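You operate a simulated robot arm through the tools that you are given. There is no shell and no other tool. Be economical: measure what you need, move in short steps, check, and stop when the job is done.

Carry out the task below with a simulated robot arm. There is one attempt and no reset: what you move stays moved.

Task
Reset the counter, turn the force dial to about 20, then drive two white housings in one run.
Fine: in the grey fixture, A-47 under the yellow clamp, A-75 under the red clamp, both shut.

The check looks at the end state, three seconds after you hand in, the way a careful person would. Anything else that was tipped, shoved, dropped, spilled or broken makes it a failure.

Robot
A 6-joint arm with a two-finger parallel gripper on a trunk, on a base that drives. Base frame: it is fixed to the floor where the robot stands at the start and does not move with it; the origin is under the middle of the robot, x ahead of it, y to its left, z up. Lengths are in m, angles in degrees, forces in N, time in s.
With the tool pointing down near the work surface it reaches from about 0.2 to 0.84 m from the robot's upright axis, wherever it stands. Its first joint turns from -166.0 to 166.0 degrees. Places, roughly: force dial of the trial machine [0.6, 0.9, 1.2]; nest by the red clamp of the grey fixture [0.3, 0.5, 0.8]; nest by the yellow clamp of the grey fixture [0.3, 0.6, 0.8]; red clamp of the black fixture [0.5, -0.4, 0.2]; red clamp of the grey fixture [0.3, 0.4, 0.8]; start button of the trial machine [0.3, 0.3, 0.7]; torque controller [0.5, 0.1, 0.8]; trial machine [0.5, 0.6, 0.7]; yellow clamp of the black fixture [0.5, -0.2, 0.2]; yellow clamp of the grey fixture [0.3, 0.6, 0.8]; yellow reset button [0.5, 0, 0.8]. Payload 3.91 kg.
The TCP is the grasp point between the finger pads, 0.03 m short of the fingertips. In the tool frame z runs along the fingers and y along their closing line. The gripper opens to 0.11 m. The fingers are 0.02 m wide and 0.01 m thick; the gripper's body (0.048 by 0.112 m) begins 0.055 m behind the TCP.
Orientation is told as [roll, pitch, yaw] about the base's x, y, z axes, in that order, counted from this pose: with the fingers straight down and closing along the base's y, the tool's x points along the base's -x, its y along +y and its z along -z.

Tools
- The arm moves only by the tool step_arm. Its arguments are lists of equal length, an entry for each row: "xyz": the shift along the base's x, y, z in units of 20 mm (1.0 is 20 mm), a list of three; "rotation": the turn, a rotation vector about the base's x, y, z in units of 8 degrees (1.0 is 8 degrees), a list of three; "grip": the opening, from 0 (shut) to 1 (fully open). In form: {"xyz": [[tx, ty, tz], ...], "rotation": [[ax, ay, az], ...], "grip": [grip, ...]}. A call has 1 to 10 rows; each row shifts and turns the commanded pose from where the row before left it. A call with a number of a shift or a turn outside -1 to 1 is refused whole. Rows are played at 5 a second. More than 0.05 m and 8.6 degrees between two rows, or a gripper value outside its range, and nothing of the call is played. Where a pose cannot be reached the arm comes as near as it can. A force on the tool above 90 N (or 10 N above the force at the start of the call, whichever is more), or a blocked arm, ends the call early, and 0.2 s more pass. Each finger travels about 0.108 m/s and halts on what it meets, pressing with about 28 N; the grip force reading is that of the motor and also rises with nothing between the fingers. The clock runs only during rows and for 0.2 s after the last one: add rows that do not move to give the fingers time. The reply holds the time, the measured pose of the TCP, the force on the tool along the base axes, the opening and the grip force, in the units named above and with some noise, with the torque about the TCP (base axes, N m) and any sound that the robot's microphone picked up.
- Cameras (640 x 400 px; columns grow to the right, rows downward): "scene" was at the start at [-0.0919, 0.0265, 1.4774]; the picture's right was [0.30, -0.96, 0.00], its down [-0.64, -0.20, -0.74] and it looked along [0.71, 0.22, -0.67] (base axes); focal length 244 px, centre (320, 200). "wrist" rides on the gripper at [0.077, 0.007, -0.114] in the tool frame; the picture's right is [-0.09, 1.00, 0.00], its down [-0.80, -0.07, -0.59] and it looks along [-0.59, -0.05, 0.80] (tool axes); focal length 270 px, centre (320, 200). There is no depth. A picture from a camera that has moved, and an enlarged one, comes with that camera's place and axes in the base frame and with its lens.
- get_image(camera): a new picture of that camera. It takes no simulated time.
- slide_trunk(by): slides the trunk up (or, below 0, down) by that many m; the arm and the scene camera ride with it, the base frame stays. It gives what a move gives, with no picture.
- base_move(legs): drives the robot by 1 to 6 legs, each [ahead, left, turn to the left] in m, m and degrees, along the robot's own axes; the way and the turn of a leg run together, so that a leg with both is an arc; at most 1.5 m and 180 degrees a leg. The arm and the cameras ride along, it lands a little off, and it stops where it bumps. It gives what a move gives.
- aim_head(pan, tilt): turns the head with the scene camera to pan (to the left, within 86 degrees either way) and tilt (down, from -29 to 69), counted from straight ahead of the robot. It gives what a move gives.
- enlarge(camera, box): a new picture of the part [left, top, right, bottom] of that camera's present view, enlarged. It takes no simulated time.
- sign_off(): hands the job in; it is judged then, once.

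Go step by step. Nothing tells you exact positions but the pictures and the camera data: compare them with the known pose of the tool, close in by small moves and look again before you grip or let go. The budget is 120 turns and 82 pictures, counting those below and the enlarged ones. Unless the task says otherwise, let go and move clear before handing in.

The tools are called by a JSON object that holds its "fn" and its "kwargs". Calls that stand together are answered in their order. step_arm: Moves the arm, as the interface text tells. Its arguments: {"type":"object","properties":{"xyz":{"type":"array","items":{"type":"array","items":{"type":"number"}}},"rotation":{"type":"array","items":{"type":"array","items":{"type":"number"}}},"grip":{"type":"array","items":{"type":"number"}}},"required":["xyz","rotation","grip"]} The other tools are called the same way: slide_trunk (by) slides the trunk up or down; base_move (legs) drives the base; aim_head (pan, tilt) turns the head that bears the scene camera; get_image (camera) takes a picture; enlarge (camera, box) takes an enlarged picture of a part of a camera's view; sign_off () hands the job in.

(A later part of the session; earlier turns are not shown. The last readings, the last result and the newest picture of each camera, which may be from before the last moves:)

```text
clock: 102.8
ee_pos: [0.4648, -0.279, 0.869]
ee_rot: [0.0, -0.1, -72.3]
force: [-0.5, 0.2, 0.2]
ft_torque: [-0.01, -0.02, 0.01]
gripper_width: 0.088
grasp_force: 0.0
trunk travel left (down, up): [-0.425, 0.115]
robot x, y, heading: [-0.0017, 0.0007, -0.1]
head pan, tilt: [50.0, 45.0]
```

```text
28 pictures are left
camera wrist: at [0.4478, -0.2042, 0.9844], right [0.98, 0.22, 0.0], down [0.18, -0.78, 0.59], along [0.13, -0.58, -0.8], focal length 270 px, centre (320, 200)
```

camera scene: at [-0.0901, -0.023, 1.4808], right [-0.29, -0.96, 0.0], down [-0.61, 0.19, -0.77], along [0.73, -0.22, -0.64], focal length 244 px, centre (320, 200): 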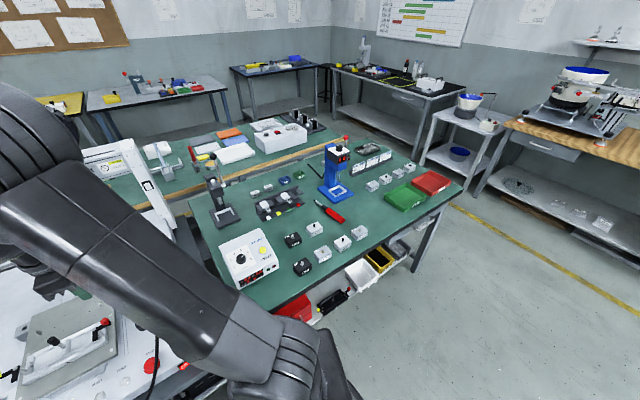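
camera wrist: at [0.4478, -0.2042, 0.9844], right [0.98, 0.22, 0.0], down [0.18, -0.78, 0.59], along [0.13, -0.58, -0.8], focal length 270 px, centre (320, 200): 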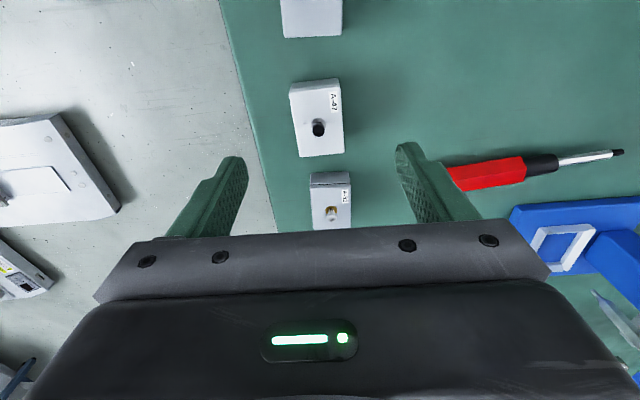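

Centred within 2 mm; correcting and gripping, then test lift.

{"fn": "step_arm", "kwargs": {"xyz": [[0, -0.1, -1], [0, 0, -1], [0, 0, -1], [0, 0, -1], [0, 0, -0.65], [0, 0, 0], [0, 0, 0], [0, 0, 0], [0, 0, 0], [0, 0, 0]], "rotation": [[0, 0, 0], [0, 0, 0], [0, 0, 0], [0, 0, 0], [0, 0, 0], [0, 0, 0], [0, 0, 0], [0, 0, 0], [0, 0, 0], [0, 0, 0]], "grip": [0.8, 0.8, 0.8, 0.8, 0.8, 0.3, 0, 0, 0, 0]}}

{"fn": "step_arm", "kwargs": {"xyz": [[0, 0, 0.3], [0, 0, 0.3], [0, 0, 0.4], [0, 0, 1], [0, 0, 1], [0, 0, 1], [0, 0, 1], [0, 0, 1], [0, 0, 1], [0, 0, 1]], "rotation": [[0, 0, 0], [0, 0, 0], [0, 0, 0], [0, 0, 0], [0, 0, 0], [0, 0, 0], [0, 0, 0], [0, 0, 0], [0, 0, 0], [0, 0, 0]], "grip": [0, 0, 0, 0, 0, 0, 0, 0, 0, 0]}}

```text
clock: 105.0
ee_pos: [0.4637, -0.2795, 0.7749]
ee_rot: [0.0, 0.0, -72.3]
force: [0.8, 0.0, -0.3]
ft_torque: [0.03, -0.02, 0.01]
gripper_width: 0.0393
grasp_force: 27.4
trunk travel left (down, up): [-0.425, 0.115]
robot x, y, heading: [0.0013, -0.0017, 0.1]
head pan, tilt: [50.0, 45.0]
```

```text
clock: 107.2
ee_pos: [0.4644, -0.278, 0.9345]
ee_rot: [0.0, 0.0, -72.3]
force: [-0.7, -0.2, -1.4]
ft_torque: [0.0, -0.01, -0.02]
gripper_width: 0.0389
grasp_force: 27.7
trunk travel left (down, up): [-0.425, 0.115]
robot x, y, heading: [0.0012, 0.0006, 0.2]
head pan, tilt: [50.0, 45.0]
```

A-47 is held. Carrying it to the yellow nest.

{"fn": "step_arm", "kwargs": {"xyz": [[-0.164, 1, 0], [-0.164, 1, 0], [-0.164, 1, 0], [-0.164, 1, 0], [-0.164, 1, 0], [-0.164, 1, 0], [-0.164, 1, 0], [-0.164, 1, 0], [-0.164, 1, 0], [-0.164, 1, 0]], "rotation": [[0, 0, 0], [0, 0, 0], [0, 0, 0], [0, 0, 0], [0, 0, 0], [0, 0, 0], [0, 0, 0], [0, 0, 0], [0, 0, 0], [0, 0, 0]], "grip": [0, 0, 0, 0, 0, 0, 0, 0, 0, 0]}}

{"fn": "step_arm", "kwargs": {"xyz": [[-0.164, 1, 0], [-0.164, 1, 0], [-0.164, 1, 0], [-0.164, 1, 0], [-0.164, 1, 0], [-0.164, 1, 0], [-0.164, 1, 0], [-0.164, 1, 0], [-0.164, 1, 0], [-0.164, 1, 0]], "rotation": [[0, 0, 0], [0, 0, 0], [0, 0, 0], [0, 0, 0], [0, 0, 0], [0, 0, 0], [0, 0, 0], [0, 0, 0], [0, 0, 0], [0, 0, 0]], "grip": [0, 0, 0, 0, 0, 0, 0, 0, 0, 0]}}

{"fn": "step_arm", "kwargs": {"xyz": [[-0.164, 1, 0], [-0.164, 1, 0], [-0.164, 1, 0], [-0.164, 1, 0], [-0.164, 1, 0], [-0.164, 1, 0], [-0.164, 1, 0], [-0.164, 1, 0], [-0.164, 1, 0], [-0.164, 1, 0]], "rotation": [[0, 0, 0], [0, 0, 0], [0, 0, 0], [0, 0, 0], [0, 0, 0], [0, 0, 0], [0, 0, 0], [0, 0, 0], [0, 0, 0], [0, 0, 0]], "grip": [0, 0, 0, 0, 0, 0, 0, 0, 0, 0]}}

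{"fn": "step_arm", "kwargs": {"xyz": [[-0.164, 1, 0], [-0.164, 1, 0], [-0.164, 1, 0], [-0.164, 1, 0], [-0.164, 1, 0], [-0.164, 1, 0], [-0.164, 1, 0], [-0.164, 1, 0], [-0.164, 1, 0], [-0.164, 1, 0]], "rotation": [[0, 0, 0], [0, 0, 0], [0, 0, 0], [0, 0, 0], [0, 0, 0], [0, 0, 0], [0, 0, 0], [0, 0, 0], [0, 0, 0], [0, 0, 0]], "grip": [0, 0, 0, 0, 0, 0, 0, 0, 0, 0]}}

{"fn": "step_arm", "kwargs": {"xyz": [[-0.164, 1, 0], [-0.164, 1, 0], [-0.164, 0.945, 0], [0, 0, -0.7], [0, 0, -0.7], [0, 0, 0]], "rotation": [[0, 0, 0], [0, 0, 0], [0, 0, 0], [0, 0, 0], [0, 0, 0], [0, 0, 0]], "grip": [0, 0, 0, 0, 0, 0]}}

{"fn": "enlarge", "kwargs": {"camera": "wrist", "box": [220, 20, 420, 220]}}

```text
clock: 109.4
ee_pos: [0.4317, -0.0795, 0.9373]
ee_rot: [0.0, -0.1, -72.3]
force: [-0.7, -0.6, -0.3]
ft_torque: [0.0, 0.03, -0.01]
gripper_width: 0.0391
grasp_force: 27.6
trunk travel left (down, up): [-0.425, 0.115]
robot x, y, heading: [-0.0024, 0.0021, -0.0]
head pan, tilt: [50.0, 45.0]
```

```text
clock: 111.6
ee_pos: [0.3979, 0.1206, 0.9337]
ee_rot: [0.0, 0.0, -72.3]
force: [-0.2, 0.0, -1.0]
ft_torque: [0.0, 0.0, 0.0]
gripper_width: 0.0392
grasp_force: 28.3
trunk travel left (down, up): [-0.425, 0.115]
robot x, y, heading: [0.0019, 0.0003, -0.0]
head pan, tilt: [50.0, 45.0]
```

```text
clock: 113.8
ee_pos: [0.3646, 0.3208, 0.9338]
ee_rot: [0.0, 0.0, -72.3]
force: [-0.1, 0.0, 0.0]
ft_torque: [0.02, 0.06, 0.0]
gripper_width: 0.0391
grasp_force: 27.7
trunk travel left (down, up): [-0.425, 0.115]
robot x, y, heading: [-0.0, -0.0022, 0.3]
head pan, tilt: [50.0, 45.0]
```

```text
clock: 116.0
ee_pos: [0.3309, 0.5207, 0.9355]
ee_rot: [0.0, -0.1, -72.3]
force: [0.2, 0.5, -1.5]
ft_torque: [-0.02, 0.0, -0.02]
gripper_width: 0.0392
grasp_force: 28.4
trunk travel left (down, up): [-0.425, 0.115]
robot x, y, heading: [0.0009, -0.0006, -0.3]
head pan, tilt: [50.0, 45.0]
```

```text
clock: 117.4
ee_pos: [0.3228, 0.5806, 0.9076]
ee_rot: [0.1, 0.0, -72.3]
force: [0.0, -0.5, -0.9]
ft_torque: [0.02, 0.02, 0.01]
gripper_width: 0.0393
grasp_force: 28.3
trunk travel left (down, up): [-0.425, 0.115]
robot x, y, heading: [-0.0006, -0.0021, -0.1]
head pan, tilt: [50.0, 45.0]
```

```text
2.00 times, centred on (320, 120) of wrist
camera zoom: at [0.306, 0.6538, 1.0228], right [0.98, 0.22, 0.0], down [0.18, -0.78, 0.6], along [0.13, -0.58, -0.8], focal length 541 px, centre (320, 360)
```

zoom: 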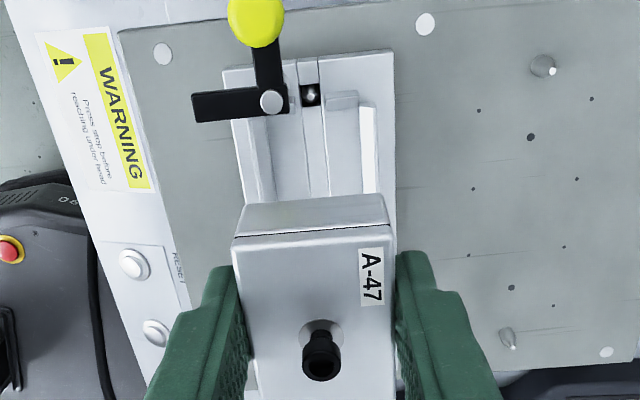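

A-47 is over the yellow nest and nearly aligned. I'll offset 3 mm away from the knob, lower beside it, then feel for the knob as before.

{"fn": "step_arm", "kwargs": {"xyz": [[-0.093, 0.128, 0], [0, 0, -1], [0, 0, -1], [0, 0, -0.8], [0, 0, 0]], "rotation": [[0, 0, 0], [0, 0, 0], [0, 0, 0], [0, 0, 0], [0, 0, 0]], "grip": [0, 0, 0, 0, 0]}}

{"fn": "step_arm", "kwargs": {"xyz": [[0.03, -0.095, 0], [0, 0, 0], [0, 0, 0]], "rotation": [[0, 0, 0], [0, 0, 0], [0, 0, 0]], "grip": [0, 0, 0]}}

{"fn": "step_arm", "kwargs": {"xyz": [[0.015, -0.048, 0], [0, 0, 0], [0, 0, 0]], "rotation": [[0, 0, 0], [0, 0, 0], [0, 0, 0]], "grip": [0, 0, 0]}}

{"fn": "step_arm", "kwargs": {"xyz": [[0.015, -0.048, 0], [0, 0, 0], [0, 0, 0]], "rotation": [[0, 0, 0], [0, 0, 0], [0, 0, 0]], "grip": [0, 0, 0]}}

```text
clock: 118.6
ee_pos: [0.3219, 0.5831, 0.8515]
ee_rot: [0.1, 0.0, -72.2]
force: [0.5, -0.6, 0.0]
ft_torque: [-0.01, -0.02, -0.01]
gripper_width: 0.0393
grasp_force: 27.7
trunk travel left (down, up): [-0.425, 0.115]
robot x, y, heading: [0.0048, 0.0009, -0.1]
head pan, tilt: [50.0, 45.0]
```

```text
clock: 119.4
ee_pos: [0.3223, 0.5799, 0.8522]
ee_rot: [0.1, 0.0, -72.3]
force: [-0.1, 0.0, -1.2]
ft_torque: [-0.02, -0.01, 0.0]
gripper_width: 0.0394
grasp_force: 28.0
trunk travel left (down, up): [-0.425, 0.115]
robot x, y, heading: [-0.0007, -0.0026, -0.1]
head pan, tilt: [50.0, 45.0]
```

```text
clock: 120.2
ee_pos: [0.3223, 0.5801, 0.8512]
ee_rot: [0.0, 0.0, -72.3]
force: [-0.6, 0.3, -1.8]
ft_torque: [0.03, 0.02, 0.0]
gripper_width: 0.0393
grasp_force: 28.3
trunk travel left (down, up): [-0.425, 0.115]
robot x, y, heading: [0.0014, -0.0013, 0.1]
head pan, tilt: [50.0, 45.0]
```

```text
clock: 121.0
ee_pos: [0.3223, 0.5792, 0.8511]
ee_rot: [0.0, 0.0, -72.4]
force: [-0.3, 5.7, 0.9]
ft_torque: [0.09, -0.03, 0.07]
gripper_width: 0.0395
grasp_force: 28.1
trunk travel left (down, up): [-0.425, 0.115]
robot x, y, heading: [0.002, 0.002, 0.1]
head pan, tilt: [50.0, 45.0]
```

Knob felt; backing off 2.2 mm and lowering in guarded steps.

{"fn": "step_arm", "kwargs": {"xyz": [[-0.033, 0.105, 0], [0, 0, -0.6], [0, 0, -0.6], [0, 0, -0.5], [0, 0, 0]], "rotation": [[0, 0, 0], [0, 0, 0], [0, 0, 0], [0, 0, 0], [0, 0, 0]], "grip": [0, 0, 0, 0, 0]}}

{"fn": "step_arm", "kwargs": {"xyz": [[0, 0, -0.2], [0, 0, 0], [0, 0, 0]], "rotation": [[0, 0, 0], [0, 0, 0], [0, 0, 0]], "grip": [0, 0, 0]}}

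{"fn": "enlarge", "kwargs": {"camera": "scene", "box": [300, 180, 344, 215]}}

```text
clock: 122.2
ee_pos: [0.3214, 0.5804, 0.8165]
ee_rot: [0.0, 0.1, -72.3]
force: [0.6, 0.0, -1.8]
ft_torque: [-0.02, -0.02, 0.02]
gripper_width: 0.0397
grasp_force: 28.2
trunk travel left (down, up): [-0.425, 0.115]
robot x, y, heading: [0.0026, 0.0031, -0.0]
head pan, tilt: [50.0, 45.0]
```

```text
clock: 123.0
ee_pos: [0.3208, 0.5806, 0.8117]
ee_rot: [0.0, 0.0, -72.2]
force: [0.0, 0.4, -1.2]
ft_torque: [-0.03, 0.01, -0.03]
gripper_width: 0.0393
grasp_force: 27.5
trunk travel left (down, up): [-0.425, 0.115]
robot x, y, heading: [-0.0018, -0.0045, 0.0]
head pan, tilt: [50.0, 45.0]
```

```text
11.43 times, centred on (322, 198) of scene
camera zoom: at [-0.1192, 0.0643, 1.4736], right [0.77, -0.64, 0.0], down [-0.45, -0.54, -0.71], along [0.45, 0.54, -0.71], focal length 2783 px, centre (297, 229)
```

zoom: 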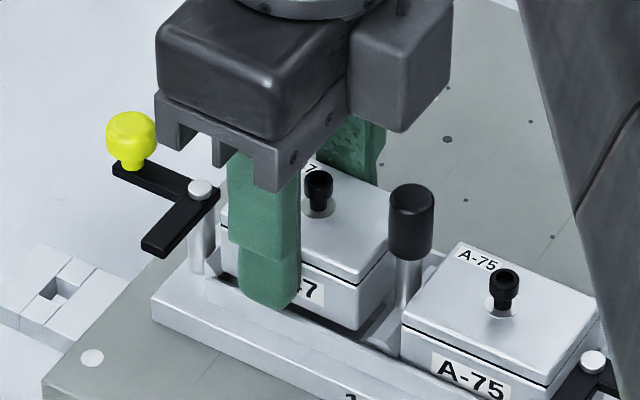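

Cleanly entering the nest. Lowering the last few mm.

{"fn": "step_arm", "kwargs": {"xyz": [[0, 0, -0.1], [0, 0, 0], [0, 0, 0]], "rotation": [[0, 0, 0], [0, 0, 0], [0, 0, 0]], "grip": [0, 0, 0]}}

{"fn": "step_arm", "kwargs": {"xyz": [[0, 0, -0.1], [0, 0, 0], [0, 0, 0]], "rotation": [[0, 0, 0], [0, 0, 0], [0, 0, 0]], "grip": [0, 0, 0]}}

```text
clock: 123.8
ee_pos: [0.322, 0.5804, 0.8093]
ee_rot: [0.1, 0.1, -72.2]
force: [-0.2, -0.3, -1.4]
ft_torque: [0.0, 0.0, 0.01]
gripper_width: 0.0389
grasp_force: 29.0
trunk travel left (down, up): [-0.425, 0.115]
robot x, y, heading: [0.001, -0.0013, 0.1]
head pan, tilt: [50.0, 45.0]
```

```text
clock: 124.6
ee_pos: [0.3209, 0.5803, 0.8102]
ee_rot: [0.1, 0.1, -72.3]
force: [3.7, 0.2, 11.3]
ft_torque: [-0.09, 0.17, -0.03]
gripper_width: 0.0392
grasp_force: 27.7
trunk travel left (down, up): [-0.425, 0.115]
robot x, y, heading: [-0.0005, 0.0004, 0.1]
head pan, tilt: [50.0, 45.0]
```

Contact with no side force; releasing and rising.

{"fn": "step_arm", "kwargs": {"xyz": [[0, 0, 0.05], [0, 0, 0], [0, 0, 0], [0, 0, 0], [0, 0, 0]], "rotation": [[0, 0, 0], [0, 0, 0], [0, 0, 0], [0, 0, 0], [0, 0, 0]], "grip": [0, 0.4, 0.5, 0.55, 0.55]}}

{"fn": "step_arm", "kwargs": {"xyz": [[0, 0, 1], [0, 0, 1], [0, 0, 1], [0, 0, 1], [0, 0, 1], [0, 0, 1], [0, 0, 1], [0, 0, 1], [0, 0, 0]], "rotation": [[0, 0, 0], [0, 0, 0], [0, 0, 0], [0, 0, 0], [0, 0, 0], [0, 0, 0], [0, 0, 0], [0, 0, 0], [0, 0, 0]], "grip": [0.55, 0.55, 0.55, 0.55, 0.55, 0, 0, 0, 0]}}

{"fn": "enlarge", "kwargs": {"camera": "scene", "box": [290, 180, 354, 220]}}

```text
clock: 125.8
ee_pos: [0.3229, 0.5796, 0.8093]
ee_rot: [0.0, -0.1, -72.2]
force: [-1.2, 0.1, 0.6]
ft_torque: [0.0, 0.07, -0.04]
gripper_width: 0.0602
grasp_force: 0.1
trunk travel left (down, up): [-0.425, 0.115]
robot x, y, heading: [0.0009, 0.001, 0.1]
head pan, tilt: [50.0, 45.0]
```

```text
clock: 127.8
ee_pos: [0.3203, 0.58, 0.9719]
ee_rot: [0.0, -0.1, -72.3]
force: [-0.4, 1.0, -0.2]
ft_torque: [-0.01, 0.02, 0.0]
gripper_width: 0.0
grasp_force: 27.9
trunk travel left (down, up): [-0.425, 0.115]
robot x, y, heading: [-0.0027, 0.0002, 0.1]
head pan, tilt: [50.0, 45.0]
```

```text
10.00 times, centred on (322, 200) of scene
camera zoom: at [-0.1192, 0.0641, 1.4736], right [0.77, -0.64, 0.0], down [-0.45, -0.54, -0.71], along [0.45, 0.54, -0.71], focal length 2435 px, centre (300, 200)
```

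zoom: 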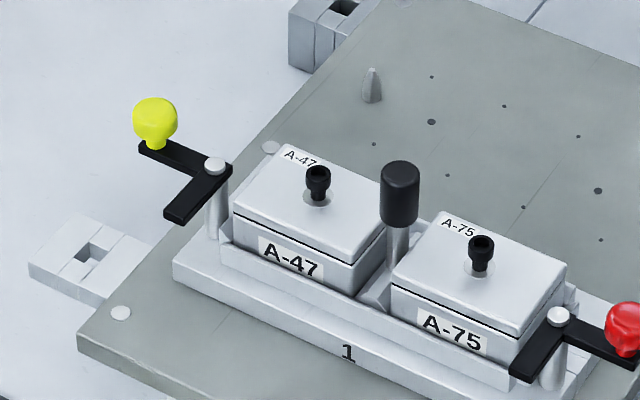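

Both housings are seated level with correct labels. Next the yellow clamp: its lever pivots near (e 0.490), knob outward; I'll grip the knob and swing it 90° to the front so the arm covers A-47.

{"fn": "step_arm", "kwargs": {"xyz": [[-0.515, 0.932, 0], [-0.515, 0.932, 0], [-0.515, 0.932, 0], [0, 0, -1], [0, 0, -1], [0, 0, -1], [0, 0, -1], [0, 0, -0.5], [0, 0, 0]], "rotation": [[0, 0, 0], [0, 0, 0], [0, 0, 0], [0, 0, 0], [0, 0, 0], [0, 0, 0], [0, 0, 0], [0, 0, 0], [0, 0, 0]], "grip": [0.42, 0.42, 0.42, 0.42, 0.42, 0.42, 0.42, 0.42, 0.42]}}

{"fn": "enlarge", "kwargs": {"camera": "wrist", "box": [220, 80, 420, 240]}}

{"fn": "enlarge", "kwargs": {"camera": "scene", "box": [280, 165, 354, 220]}}

```text
clock: 129.8
ee_pos: [0.2891, 0.6351, 0.8794]
ee_rot: [-0.1, -0.1, -72.3]
force: [0.1, -0.4, -0.3]
ft_torque: [-0.01, 0.0, 0.01]
gripper_width: 0.0464
grasp_force: 0.1
trunk travel left (down, up): [-0.425, 0.115]
robot x, y, heading: [-0.0012, -0.0011, -0.1]
head pan, tilt: [50.0, 45.0]
```

```text
2.50 times, centred on (320, 160) of wrist
camera zoom: at [0.2727, 0.7098, 0.995], right [0.98, 0.22, 0.0], down [0.18, -0.78, 0.6], along [0.13, -0.58, -0.8], focal length 676 px, centre (320, 300)
```

zoom: 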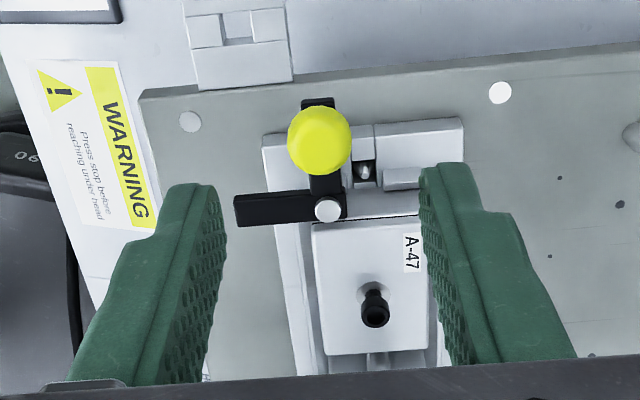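

```text
7.27 times, centred on (317, 192) of scene
camera zoom: at [-0.1192, 0.0642, 1.4736], right [0.77, -0.64, 0.0], down [-0.45, -0.54, -0.71], along [0.45, 0.54, -0.71], focal length 1771 px, centre (342, 254)
```

zoom: 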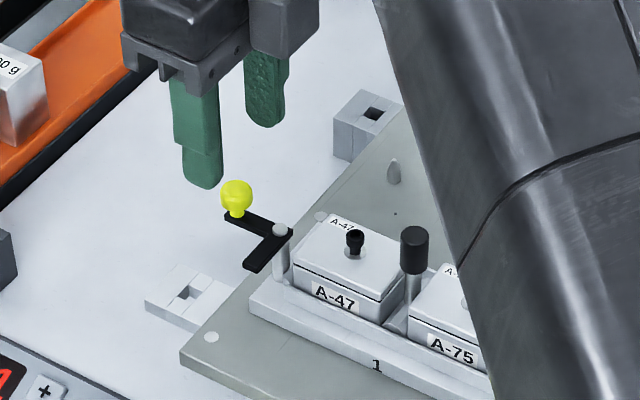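

The knob lies 5 mm further out than the TCP; correcting, lowering around it and closing.

{"fn": "step_arm", "kwargs": {"xyz": [[-0.075, 0.235, 0], [0, 0, -1], [0, 0, -0.9], [0, 0, 0], [0, 0, 0], [0, 0, 0], [0, 0, 0]], "rotation": [[0, 0, 0], [0, 0, 0], [0, 0, 0], [0, 0, 0], [0, 0, 0], [0, 0, 0], [0, 0, 0]], "grip": [0.42, 0.42, 0.42, 0.42, 0, 0, 0]}}

{"fn": "enlarge", "kwargs": {"camera": "scene", "box": [290, 175, 350, 215]}}

```text
clock: 131.4
ee_pos: [0.2889, 0.6398, 0.8429]
ee_rot: [0.0, -0.1, -72.4]
force: [-1.1, -1.3, 0.2]
ft_torque: [0.04, 0.05, -0.03]
gripper_width: 0.0169
grasp_force: 28.8
trunk travel left (down, up): [-0.425, 0.115]
robot x, y, heading: [-0.0033, 0.0005, -0.2]
head pan, tilt: [50.0, 45.0]
```

```text
10.00 times, centred on (320, 195) of scene
camera zoom: at [-0.1193, 0.0642, 1.4736], right [0.77, -0.64, 0.0], down [-0.45, -0.54, -0.71], along [0.45, 0.54, -0.71], focal length 2435 px, centre (320, 250)
```

zoom: 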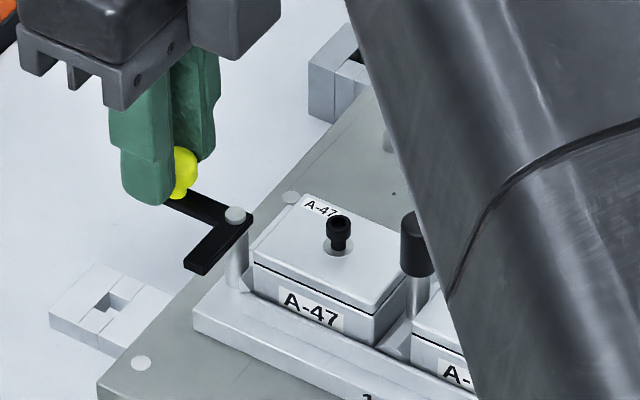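

The yellow knob is held. Swinging it along a 90° arc about its pivot, turning the gripper with it.

{"fn": "step_arm", "kwargs": {"xyz": [[-0.1704, -0.067, 0], [-0.1603, -0.0886, 0], [-0.1475, -0.1088, 0], [-0.1318, -0.1272, 0], [-0.1142, -0.1432, 0], [-0.0944, -0.157, 0], [0, 0, 0]], "rotation": [[0, 0, 0.9375], [0, 0, 0.9375], [0, 0, 0.9375], [0, 0, 0.9375], [0, 0, 0.9375], [0, 0, 0.9375], [0, 0, 0]], "grip": [0, 0, 0, 0, 0, 0, 0]}}

{"fn": "step_arm", "kwargs": {"xyz": [[-0.0733, -0.1678, 0], [-0.0506, -0.176, 0], [-0.0273, -0.1811, 0], [-0.0033, -0.1832, 0], [0.0206, -0.1821, 0], [0.044, -0.1778, 0], [0.04, -0.1, 0], [0, 0, 0]], "rotation": [[0, 0, 0.9375], [0, 0, 0.9375], [0, 0, 0.9375], [0, 0, 0.9375], [0, 0, 0.9375], [0, 0, 0.9375], [0, 0, 0], [0, 0, 0]], "grip": [0, 0, 0, 0, 0, 0, 0, 0]}}

{"fn": "enlarge", "kwargs": {"camera": "scene", "box": [290, 175, 350, 215]}}

```text
clock: 133.0
ee_pos: [0.2722, 0.626, 0.8412]
ee_rot: [0.1, 0.0, -27.2]
force: [-5.7, -2.3, 0.8]
ft_torque: [-0.16, 0.37, -0.14]
gripper_width: 0.017
grasp_force: 27.9
trunk travel left (down, up): [-0.425, 0.115]
robot x, y, heading: [-0.0009, 0.0008, -0.2]
head pan, tilt: [50.0, 45.0]
```

```text
clock: 134.8
ee_pos: [0.2697, 0.603, 0.8427]
ee_rot: [0.0, 0.0, 17.8]
force: [-11.1, 1.5, -0.4]
ft_torque: [0.04, 0.73, 0.14]
gripper_width: 0.0171
grasp_force: 28.8
trunk travel left (down, up): [-0.425, 0.115]
robot x, y, heading: [-0.0043, -0.0014, -0.1]
head pan, tilt: [50.0, 45.0]
```

```text
10.00 times, centred on (320, 195) of scene
camera zoom: at [-0.1203, 0.0646, 1.4735], right [0.77, -0.64, 0.0], down [-0.45, -0.54, -0.71], along [0.46, 0.54, -0.71], focal length 2435 px, centre (320, 250)
```

zoom: 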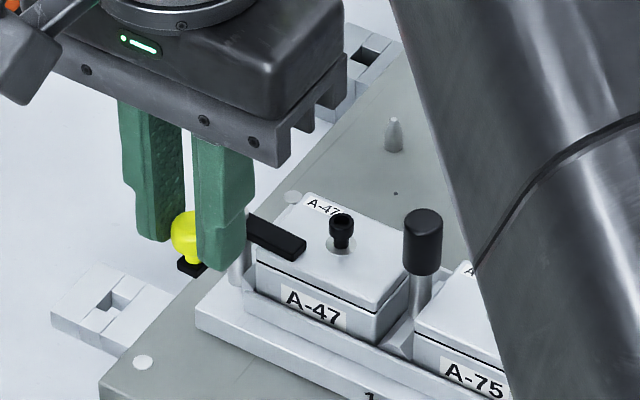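

The yellow arm now lies over A-47. Releasing the knob, rising and checking from above.

{"fn": "step_arm", "kwargs": {"xyz": [[0, 0, 0], [0, 0, 0], [0, 0, 0.5], [0, 0, 1], [0, 0, 1], [0, 0, 1], [0, 0, 0]], "rotation": [[0, 0, 0], [0, 0, 0], [0, 0, 0], [0, 0, 0], [0, 0, 0], [0, 0, 0], [0, 0, 0]], "grip": [0.35, 0.35, 0.35, 0.35, 0.35, 0.35, 0.35]}}

{"fn": "enlarge", "kwargs": {"camera": "scene", "box": [300, 175, 360, 220]}}

```text
clock: 136.4
ee_pos: [0.2717, 0.6025, 0.9135]
ee_rot: [0.0, 0.0, 17.7]
force: [0.8, -0.5, -0.2]
ft_torque: [0.0, -0.01, -0.02]
gripper_width: 0.039
grasp_force: 0.0
trunk travel left (down, up): [-0.425, 0.115]
robot x, y, heading: [0.0, -0.0027, -0.3]
head pan, tilt: [50.0, 45.0]
```

```text
8.89 times, centred on (330, 198) of scene
camera zoom: at [-0.1193, 0.0641, 1.4736], right [0.77, -0.64, 0.0], down [-0.45, -0.54, -0.71], along [0.45, 0.54, -0.71], focal length 2164 px, centre (231, 222)
```

zoom: 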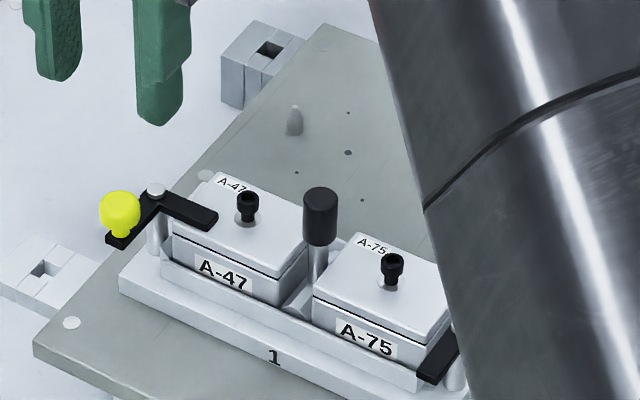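

Yellow clamp is fully shut over A-47. Now to the red knob, turning the gripper by +90°.

{"fn": "step_arm", "kwargs": {"xyz": [[0.412, -0.8225, 0], [0.412, -0.8225, 0], [0.412, -0.8225, 0], [0.412, -0.8225, 0], [0.412, -0.8225, 0], [0.412, -0.8225, 0], [0.412, -0.8225, 0], [0.412, -0.8225, 0], [0.412, -0.8225, 0], [0.412, -0.8225, 0]], "rotation": [[0, 0, 1], [0, 0, 1], [0, 0, 1], [0, 0, 1], [0, 0, 1], [0, 0, 1], [0, 0, 1], [0, 0, 1], [0, 0, 1], [0, 0, 1]], "grip": [0.42, 0.42, 0.42, 0.42, 0.42, 0.42, 0.42, 0.42, 0.42, 0.42]}}

{"fn": "step_arm", "kwargs": {"xyz": [[0, 0, -0.7], [0, 0, -0.7], [0, 0, 0]], "rotation": [[0, 0, 0.625], [0, 0, 0.625], [0, 0, 0]], "grip": [0.42, 0.42, 0.42]}}

{"fn": "enlarge", "kwargs": {"camera": "wrist", "box": [220, 80, 420, 240]}}

```text
clock: 138.6
ee_pos: [0.3529, 0.4406, 0.9107]
ee_rot: [0.0, 0.0, 97.7]
force: [0.2, -0.1, 0.0]
ft_torque: [0.01, -0.01, 0.0]
gripper_width: 0.0465
grasp_force: 0.1
trunk travel left (down, up): [-0.425, 0.115]
robot x, y, heading: [0.0006, 0.0003, -0.0]
head pan, tilt: [50.0, 45.0]
```

```text
clock: 139.4
ee_pos: [0.3534, 0.4399, 0.883]
ee_rot: [0.0, 0.0, 107.7]
force: [0.7, 0.3, -0.3]
ft_torque: [0.01, 0.04, -0.02]
gripper_width: 0.0462
grasp_force: 0.0
trunk travel left (down, up): [-0.425, 0.115]
robot x, y, heading: [0.0021, -0.0014, -0.1]
head pan, tilt: [50.0, 45.0]
```

```text
2.50 times, centred on (320, 160) of wrist
camera zoom: at [0.3699, 0.3636, 0.9984], right [-0.98, -0.22, 0.0], down [-0.18, 0.78, 0.59], along [-0.13, 0.58, -0.8], focal length 676 px, centre (320, 300)
```

zoom: 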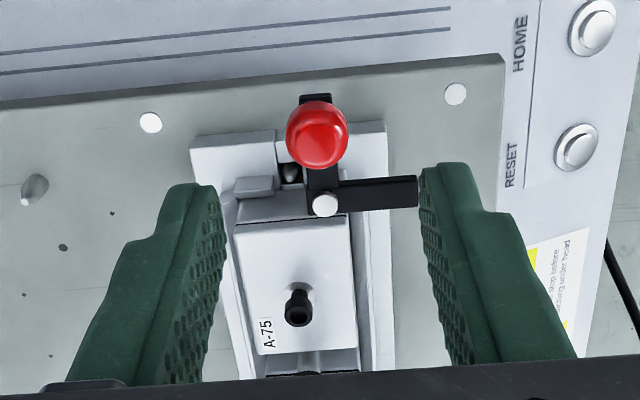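

Same geometry as yellow: shift 5 mm outward, lower and grip the red knob.

{"fn": "step_arm", "kwargs": {"xyz": [[0.075, -0.238, 0], [0, 0, -1], [0, 0, -1], [0, 0, -0.1], [0, 0, 0], [0, 0, 0], [0, 0, 0]], "rotation": [[0, 0, 0], [0, 0, 0], [0, 0, 0], [0, 0, 0], [0, 0, 0], [0, 0, 0], [0, 0, 0]], "grip": [0.42, 0.42, 0.42, 0.42, 0, 0, 0]}}

```text
clock: 141.0
ee_pos: [0.3535, 0.4332, 0.8411]
ee_rot: [0.0, -0.1, 107.7]
force: [-0.4, -0.4, 0.4]
ft_torque: [0.12, -0.12, 0.04]
gripper_width: 0.0168
grasp_force: 27.8
trunk travel left (down, up): [-0.425, 0.115]
robot x, y, heading: [0.0003, -0.002, -0.0]
head pan, tilt: [50.0, 45.0]
```

The red knob is held (16.8 mm). Swinging it 90° clockwise to the front.

{"fn": "step_arm", "kwargs": {"xyz": [[-0.1778, -0.044, 0], [-0.1821, -0.0206, 0], [-0.1832, 0.0033, 0], [-0.1811, 0.0273, 0], [-0.176, 0.0506, 0], [-0.1678, 0.0733, 0], [0, 0, 0]], "rotation": [[0, 0, -0.9375], [0, 0, -0.9375], [0, 0, -0.9375], [0, 0, -0.9375], [0, 0, -0.9375], [0, 0, -0.9375], [0, 0, 0]], "grip": [0, 0, 0, 0, 0, 0, 0]}}

{"fn": "step_arm", "kwargs": {"xyz": [[-0.157, 0.0944, 0], [-0.1432, 0.1142, 0], [-0.1272, 0.1318, 0], [-0.1088, 0.1475, 0], [-0.0886, 0.1603, 0], [-0.067, 0.1704, 0], [-0.03, 0.095, 0], [0, 0, 0]], "rotation": [[0, 0, -0.9375], [0, 0, -0.9375], [0, 0, -0.9375], [0, 0, -0.9375], [0, 0, -0.9375], [0, 0, -0.9375], [0, 0, 0], [0, 0, 0]], "grip": [0, 0, 0, 0, 0, 0, 0, 0]}}

{"fn": "step_arm", "kwargs": {"xyz": [[0, 0, 0], [0, 0, 0], [0, 0, 0.5], [0, 0, 1], [0, 0, 1], [0, 0, 1], [-0.5, 0, 1], [-0.5, 0, 1], [-0.5, 0, 1]], "rotation": [[0, 0, 0], [0, 0, 0], [0, 0, 0], [0, 0, 0], [0, 0, 0], [0, 0, 0], [0, 0, 0], [0, 0, 0], [0, 0, 0]], "grip": [0.35, 0.35, 0.35, 0.35, 0.35, 0.35, 0.35, 0.35, 0.35]}}

{"fn": "get_image", "kwargs": {"camera": "wrist"}}

```text
clock: 142.6
ee_pos: [0.3343, 0.4359, 0.8421]
ee_rot: [0.0, 0.1, 62.6]
force: [-5.1, -5.6, -0.4]
ft_torque: [-0.21, 0.34, 0.1]
gripper_width: 0.0166
grasp_force: 27.7
trunk travel left (down, up): [-0.425, 0.115]
robot x, y, heading: [0.0019, -0.0003, 0.1]
head pan, tilt: [50.0, 45.0]
```

```text
clock: 144.4
ee_pos: [0.3188, 0.4553, 0.8427]
ee_rot: [0.0, 0.0, 17.7]
force: [-11.3, -8.4, 0.6]
ft_torque: [-0.51, 0.67, -0.16]
gripper_width: 0.0167
grasp_force: 27.8
trunk travel left (down, up): [-0.425, 0.115]
robot x, y, heading: [0.0016, -0.0023, -0.5]
head pan, tilt: [50.0, 45.0]
```

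```text
clock: 146.4
ee_pos: [0.2899, 0.4542, 0.9715]
ee_rot: [-0.1, 0.0, 17.7]
force: [-0.2, 0.1, 0.3]
ft_torque: [0.01, 0.01, 0.04]
gripper_width: 0.0383
grasp_force: 0.1
trunk travel left (down, up): [-0.425, 0.115]
robot x, y, heading: [0.0006, 0.0002, -0.2]
head pan, tilt: [50.0, 45.0]
```

```text
18 pictures are left
camera wrist: at [0.2136, 0.4364, 1.0866], right [-0.22, 0.98, 0.0], down [0.78, 0.18, 0.59], along [0.58, 0.13, -0.8], focal length 270 px, centre (320, 200)
```

wrist: 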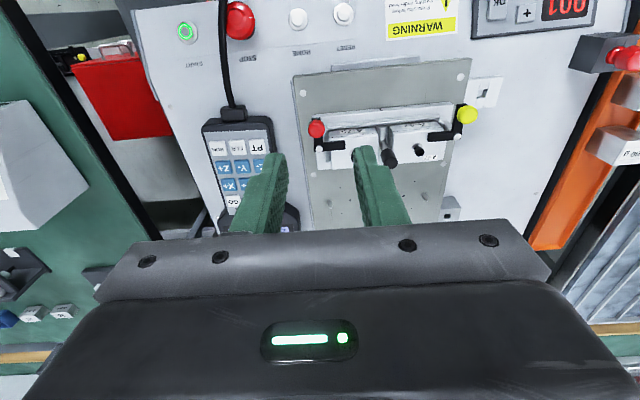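

Both clamps are shut over their housings. START triangulates to about (0.2755, 0.287, 0.708). Next the force dial: I raise the arm and drive left along the machine front.

{"fn": "step_arm", "kwargs": {"xyz": [[-0.3, 0, 1], [-0.3, 0, 1], [-0.3, 0, 1], [-0.3, 0, 1], [-0.3, 0, 1], [-0.3, 0, 1], [-0.3, 0, 1], [-0.3, 0, 1], [-0.3, 0, 1]], "rotation": [[0, 0, 0], [0, 0, 0], [0, 0, 0], [0, 0, 0], [0, 0, 0], [0, 0, 0], [0, 0, 0], [0, 0, 0], [0, 0, 0]], "grip": [0.35, 0.35, 0.35, 0.35, 0.35, 0.35, 0.35, 0.35, 0.35]}}

{"fn": "base_move", "kwargs": {"legs": [[-0.09, 0.3, 0], [0, 0, 17.7]]}}

{"fn": "aim_head", "kwargs": {"pan": 20, "tilt": 20}}

{"fn": "get_image", "kwargs": {"camera": "scene"}}

```text
clock: 148.4
ee_pos: [0.2353, 0.4531, 1.1524]
ee_rot: [0.0, 0.0, 17.7]
force: [0.1, -0.2, -0.1]
ft_torque: [0.02, 0.02, 0.02]
gripper_width: 0.0385
grasp_force: 0.1
trunk travel left (down, up): [-0.425, 0.115]
robot x, y, heading: [-0.0023, -0.0028, 0.0]
head pan, tilt: [50.0, 45.0]
```

```text
clock: 151.5
ee_pos: [-0.009, 0.8037, 1.1522]
ee_rot: [0.0, 0.0, 36.0]
force: [0.1, 0.1, 0.0]
ft_torque: [-0.02, 0.04, -0.03]
gripper_width: 0.0385
grasp_force: 0.0
trunk travel left (down, up): [-0.425, 0.115]
robot x, y, heading: [-0.0929, 0.2978, 18.2]
head pan, tilt: [50.0, 45.0]
```

```text
clock: 152.4
ee_pos: [-0.0095, 0.804, 1.1521]
ee_rot: [0.0, 0.0, 36.1]
force: [0.6, -0.4, -0.6]
ft_torque: [0.02, 0.02, 0.0]
gripper_width: 0.0388
grasp_force: 0.0
trunk travel left (down, up): [-0.425, 0.115]
robot x, y, heading: [-0.0874, 0.2992, 18.5]
head pan, tilt: [20.0, 20.0]
```

```text
17 pictures are left
camera scene: at [-0.179, 0.305, 1.5122], right [0.62, -0.78, 0.0], down [-0.27, -0.21, -0.94], along [0.74, 0.58, -0.34], focal length 244 px, centre (320, 200)
```

scene: 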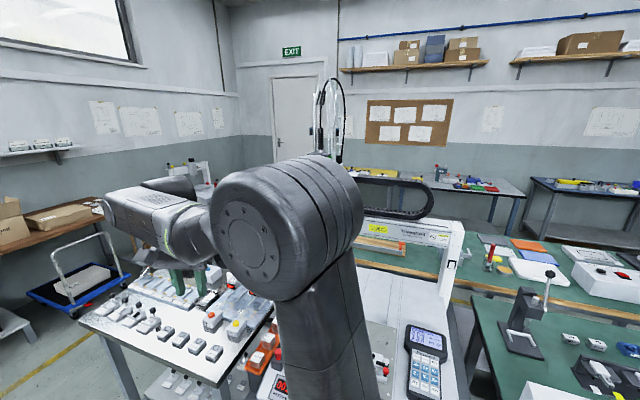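

The dial is hidden behind the arm. I bring the gripper in front of it, levelling the tool to point at the panel.

{"fn": "step_arm", "kwargs": {"xyz": [[1, 0, 0], [1, 0, 0], [1, 0, 0], [1, 0, 0], [1, 0, 0], [1, 0, 0], [1, 0, 0], [1, 0, 0]], "rotation": [[0, 0, -0.287], [0, 0, -0.287], [0, 0, -0.287], [0, 0, -0.287], [0, 0, -0.287], [0, 0, -0.287], [0, 0, -0.287], [0, 0, -0.287]], "grip": [0.35, 0.35, 0.35, 0.35, 0.35, 0.35, 0.35, 0.35]}}

{"fn": "step_arm", "kwargs": {"xyz": [[0.5, 0, 0], [0.5, 0, 0], [0.5, 0, 0], [0.5, 0, 0], [0.5, 0, 0], [0.5, 0, 0], [0.5, 0, 0], [0.5, 0, 0], [0.5, 0, 0], [0.5, 0, 0]], "rotation": [[0.304, -0.953, 0], [0.304, -0.953, 0], [0.304, -0.953, 0], [0.304, -0.953, 0], [0.304, -0.953, 0], [0.304, -0.953, 0], [0.304, -0.953, 0], [0.304, -0.953, 0], [0.304, -0.953, 0], [0.304, -0.953, 0]], "grip": [0.4, 0.4, 0.4, 0.4, 0.4, 0.4, 0.4, 0.4, 0.4, 0.4]}}

{"fn": "step_arm", "kwargs": {"xyz": [[0.5, 0, 0], [0.5, 0, 0], [0, 0, 0]], "rotation": [[0.19, -0.5956, 0], [0.19, -0.5956, 0], [0, 0, 0]], "grip": [0.4, 0.4, 0.4]}}

{"fn": "get_image", "kwargs": {"camera": "wrist"}}

```text
clock: 154.2
ee_pos: [0.1504, 0.8045, 1.152]
ee_rot: [0.0, 0.0, 17.7]
force: [0.2, 0.5, -0.2]
ft_torque: [0.0, 0.01, 0.03]
gripper_width: 0.0386
grasp_force: 0.0
trunk travel left (down, up): [-0.425, 0.115]
robot x, y, heading: [-0.0907, 0.3012, 18.5]
head pan, tilt: [20.0, 20.0]
```

```text
clock: 156.4
ee_pos: [0.2507, 0.804, 1.1519]
ee_rot: [0.3, -80.1, 17.4]
force: [-0.3, 1.0, -0.4]
ft_torque: [0.02, 0.01, -0.02]
gripper_width: 0.0438
grasp_force: 0.0
trunk travel left (down, up): [-0.425, 0.115]
robot x, y, heading: [-0.0868, 0.2981, 18.6]
head pan, tilt: [20.0, 20.0]
```

```text
clock: 157.2
ee_pos: [0.2721, 0.804, 1.1516]
ee_rot: [151.8, -89.8, -134.0]
force: [-0.6, 0.4, 0.0]
ft_torque: [-0.03, -0.01, -0.03]
gripper_width: 0.044
grasp_force: 0.1
trunk travel left (down, up): [-0.425, 0.115]
robot x, y, heading: [-0.0873, 0.3004, 18.6]
head pan, tilt: [20.0, 20.0]
```

```text
16 pictures are left
camera wrist: at [0.1602, 0.7743, 1.0758], right [-0.3, 0.95, 0.09], down [-0.55, -0.25, 0.8], along [0.78, 0.19, 0.59], focal length 270 px, centre (320, 200)
```

wrist: 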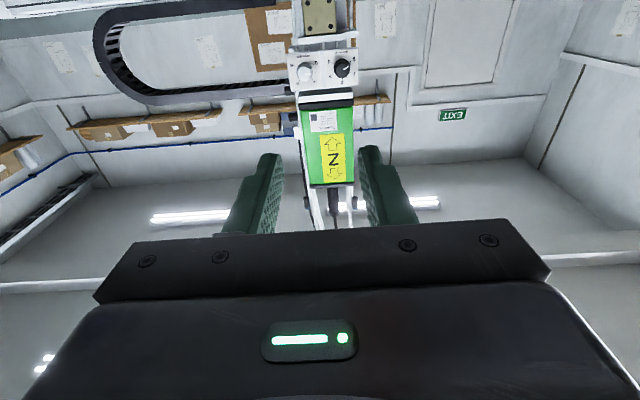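

{"fn": "enlarge", "kwargs": {"camera": "wrist", "box": [270, 40, 370, 110]}}

```text
5.71 times, centred on (320, 75) of wrist
camera zoom: at [0.1602, 0.7743, 1.0758], right [-0.3, 0.95, 0.09], down [-0.55, -0.25, 0.8], along [0.78, 0.19, 0.59], focal length 1544 px, centre (320, 914)
```

zoom: 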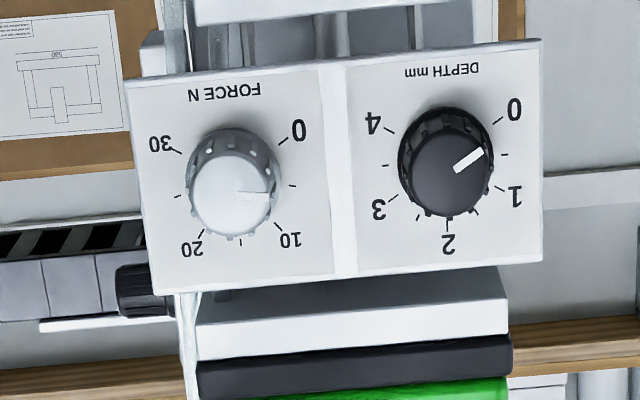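

The dial marks are clear: force pointer is at about 5, needing +135° clockwise to 20. Dial is at about (0.549, 0.870, 1.154). I pre-roll the gripper by −67.5° and approach.

{"fn": "step_arm", "kwargs": {"xyz": [[0.9, 0.21, 0.012], [0.9, 0.21, 0.012], [0.9, 0.21, 0.012], [0.9, 0.21, 0.012], [0.9, 0.21, 0.012], [0.9, 0.21, 0.012], [0.9, 0.21, 0.012], [0.9, 0.21, 0.012], [0.9, 0.21, 0.012], [0.9, 0.21, 0.012]], "rotation": [[-0.804, -0.2565, 0], [-0.804, -0.2565, 0], [-0.804, -0.2565, 0], [-0.804, -0.2565, 0], [-0.804, -0.2565, 0], [-0.804, -0.2565, 0], [-0.804, -0.2565, 0], [-0.804, -0.2565, 0], [-0.804, -0.2565, 0], [-0.804, -0.2565, 0]], "grip": [0.4, 0.4, 0.4, 0.4, 0.4, 0.4, 0.4, 0.4, 0.4, 0.4]}}

{"fn": "get_image", "kwargs": {"camera": "wrist"}}

```text
clock: 159.4
ee_pos: [0.451, 0.8452, 1.1546]
ee_rot: [-90.0, -22.4, 107.7]
force: [-0.8, -0.2, 0.8]
ft_torque: [0.03, -0.01, -0.02]
gripper_width: 0.0442
grasp_force: 0.1
trunk travel left (down, up): [-0.425, 0.115]
robot x, y, heading: [-0.0854, 0.2981, 18.4]
head pan, tilt: [20.0, 20.0]
```

```text
14 pictures are left
camera wrist: at [0.3629, 0.7448, 1.1196], right [-0.14, 0.44, -0.89], down [-0.78, 0.5, 0.37], along [0.61, 0.75, 0.27], focal length 270 px, centre (320, 200)
```

wrist: 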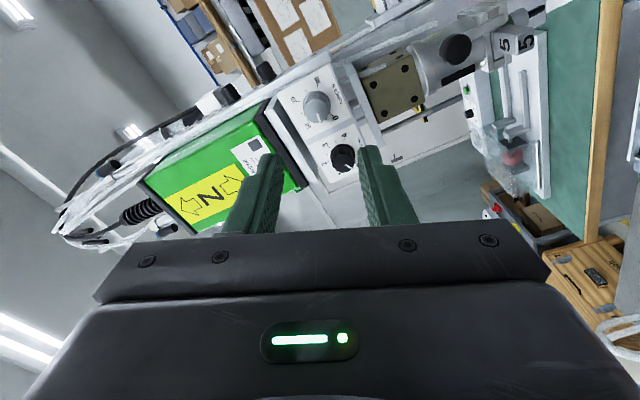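

Refined dial estimate: n≈0.80, slightly to the right of my axis. Correcting 7 mm sideways and moving to just short of the knob.

{"fn": "step_arm", "kwargs": {"xyz": [[0.9, 0.196, 0.019], [0.9, 0.196, 0.019], [0.9, 0.196, 0.019], [0.9, 0.196, 0.019], [0, 0, 0]], "rotation": [[0, 0, 0], [0, 0, 0], [0, 0, 0], [0, 0, 0], [0, 0, 0]], "grip": [0.4, 0.4, 0.4, 0.4, 0.4]}}

{"fn": "enlarge", "kwargs": {"camera": "wrist", "box": [220, 80, 420, 240]}}

```text
clock: 160.6
ee_pos: [0.5219, 0.8623, 1.1555]
ee_rot: [-90.0, -22.5, 107.7]
force: [-0.1, 1.1, 0.2]
ft_torque: [0.0, -0.04, 0.0]
gripper_width: 0.0442
grasp_force: 0.1
trunk travel left (down, up): [-0.425, 0.115]
robot x, y, heading: [-0.0909, 0.2975, 18.5]
head pan, tilt: [20.0, 20.0]
```

```text
2.50 times, centred on (320, 160) of wrist
camera zoom: at [0.4345, 0.7604, 1.1217], right [-0.14, 0.44, -0.89], down [-0.78, 0.5, 0.37], along [0.61, 0.75, 0.27], focal length 676 px, centre (320, 300)
```

zoom: 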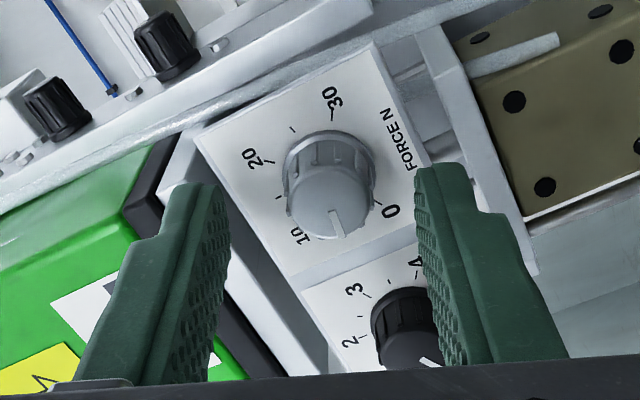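

Using the dial's printed marks, panel is at n≈0.804 with the knob axis within ~2 mm of my tool axis. Advancing 10 mm and closing gently on the knob.

{"fn": "step_arm", "kwargs": {"xyz": [[0.225, 0.118, 0.02], [0.225, 0.118, 0.02], [0, 0, 0]], "rotation": [[0, 0, 0], [0, 0, 0], [0, 0, 0]], "grip": [0.4, 0.4, 0.4]}}

{"fn": "step_arm", "kwargs": {"xyz": [[0, 0, 0], [0, 0, 0], [0, 0, 0], [0, 0, 0]], "rotation": [[0, 0, 0], [0, 0, 0], [0, 0, 0], [0, 0, 0]], "grip": [0, 0, 0, 0]}}

{"fn": "enlarge", "kwargs": {"camera": "wrist", "box": [220, 100, 420, 240]}}

```text
clock: 161.4
ee_pos: [0.5315, 0.8657, 1.158]
ee_rot: [-90.0, -22.5, 107.7]
force: [-0.4, 0.8, 0.0]
ft_torque: [-0.03, -0.01, -0.02]
gripper_width: 0.0438
grasp_force: 0.0
trunk travel left (down, up): [-0.425, 0.115]
robot x, y, heading: [-0.088, 0.2997, 18.4]
head pan, tilt: [20.0, 20.0]
```

```text
clock: 162.4
ee_pos: [0.5318, 0.8677, 1.1566]
ee_rot: [-89.7, -22.6, 107.8]
force: [-6.7, -2.0, -12.4]
ft_torque: [-0.15, 0.62, 0.23]
gripper_width: 0.0204
grasp_force: 44.6
trunk travel left (down, up): [-0.425, 0.115]
robot x, y, heading: [-0.088, 0.2965, 18.2]
head pan, tilt: [20.0, 20.0]
```

```text
2.86 times, centred on (320, 170) of wrist
camera zoom: at [0.443, 0.7659, 1.121], right [-0.14, 0.44, -0.89], down [-0.78, 0.5, 0.37], along [0.61, 0.75, 0.27], focal length 772 px, centre (320, 286)
```

zoom: 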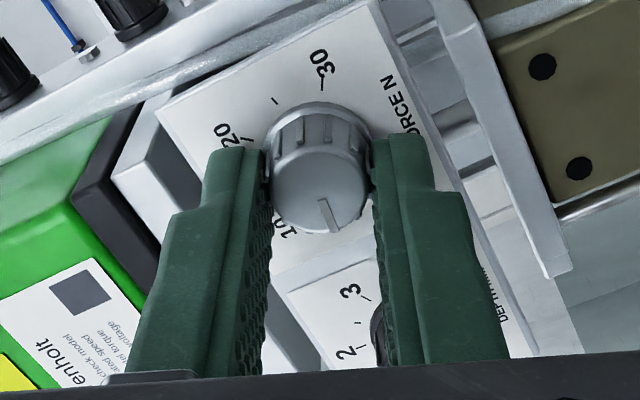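

Knob is gripped (20.4 mm). Easing the side load and turning it clockwise, first 72°.

{"fn": "step_arm", "kwargs": {"xyz": [[0, 0.03, -0.07], [0, 0, 0], [0, 0, 0], [0, 0, 0], [0, 0, 0], [0, 0, 0], [0, 0, 0], [0, 0, 0], [0, 0, 0], [0, 0, 0]], "rotation": [[0, 0, 0], [0.953, 0.302, 0], [0.953, 0.302, 0], [0.953, 0.302, 0], [0.953, 0.302, 0], [0.953, 0.302, 0], [0.953, 0.302, 0], [0.953, 0.302, 0], [0.953, 0.302, 0], [0.953, 0.302, 0]], "grip": [0, 0, 0, 0, 0, 0, 0, 0, 0, 0]}}

{"fn": "enlarge", "kwargs": {"camera": "wrist", "box": [220, 100, 420, 240]}}

```text
clock: 164.6
ee_pos: [0.5324, 0.8655, 1.1578]
ee_rot: [92.0, -85.3, -74.4]
force: [-1.7, -10.1, 3.9]
ft_torque: [-0.32, 0.81, 0.31]
gripper_width: 0.0209
grasp_force: 45.2
trunk travel left (down, up): [-0.425, 0.115]
robot x, y, heading: [-0.0898, 0.2993, 18.2]
head pan, tilt: [20.0, 20.0]
```

```text
2.86 times, centred on (320, 170) of wrist
camera zoom: at [0.4194, 0.8413, 1.0814], right [-0.3, 0.94, 0.17], down [-0.53, -0.31, 0.79], along [0.8, 0.15, 0.59], focal length 772 px, centre (320, 286)
```

zoom: 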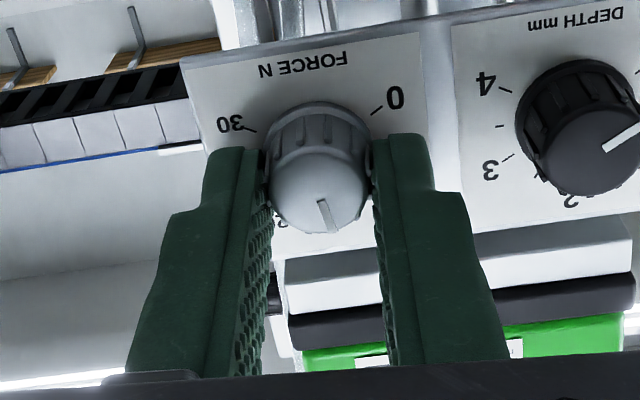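

The knob follows: now about 13–14. Turning another 56°, then reading it.

{"fn": "step_arm", "kwargs": {"xyz": [[0, 0, 0], [0, 0, 0], [0, 0, 0], [0, 0, 0], [0, 0, 0], [0, 0, 0], [0, 0, 0], [0, 0, 0]], "rotation": [[0.953, 0.302, 0], [0.953, 0.302, 0], [0.953, 0.302, 0], [0.953, 0.302, 0], [0.953, 0.302, 0], [0.953, 0.302, 0], [0.953, 0.302, 0], [0, 0, 0]], "grip": [0, 0, 0, 0, 0, 0, 0, 0]}}

{"fn": "enlarge", "kwargs": {"camera": "wrist", "box": [220, 80, 420, 240]}}

```text
clock: 165.8
ee_pos: [0.5352, 0.8644, 1.1556]
ee_rot: [88.1, -50.4, -72.1]
force: [-25.3, -34.3, -6.2]
ft_torque: [0.52, -1.31, -0.33]
gripper_width: 0.021
grasp_force: 45.0
out of reach, approached as far as the arm can: row 5
trunk travel left (down, up): [-0.425, 0.115]
robot x, y, heading: [-0.0906, 0.2978, 18.2]
head pan, tilt: [20.0, 20.0]
stopped in row 5: the force on the tool passed its limit (the readings are from after the stop); the commanded pose is now the measured one
```

```text
2.50 times, centred on (320, 160) of wrist
camera zoom: at [0.4078, 0.8834, 1.1044], right [-0.18, 0.69, 0.7], down [-0.4, -0.71, 0.58], along [0.9, -0.17, 0.4], focal length 676 px, centre (320, 300)
```

zoom: 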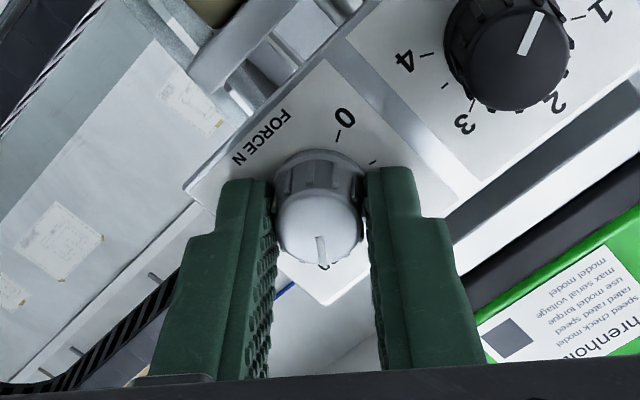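

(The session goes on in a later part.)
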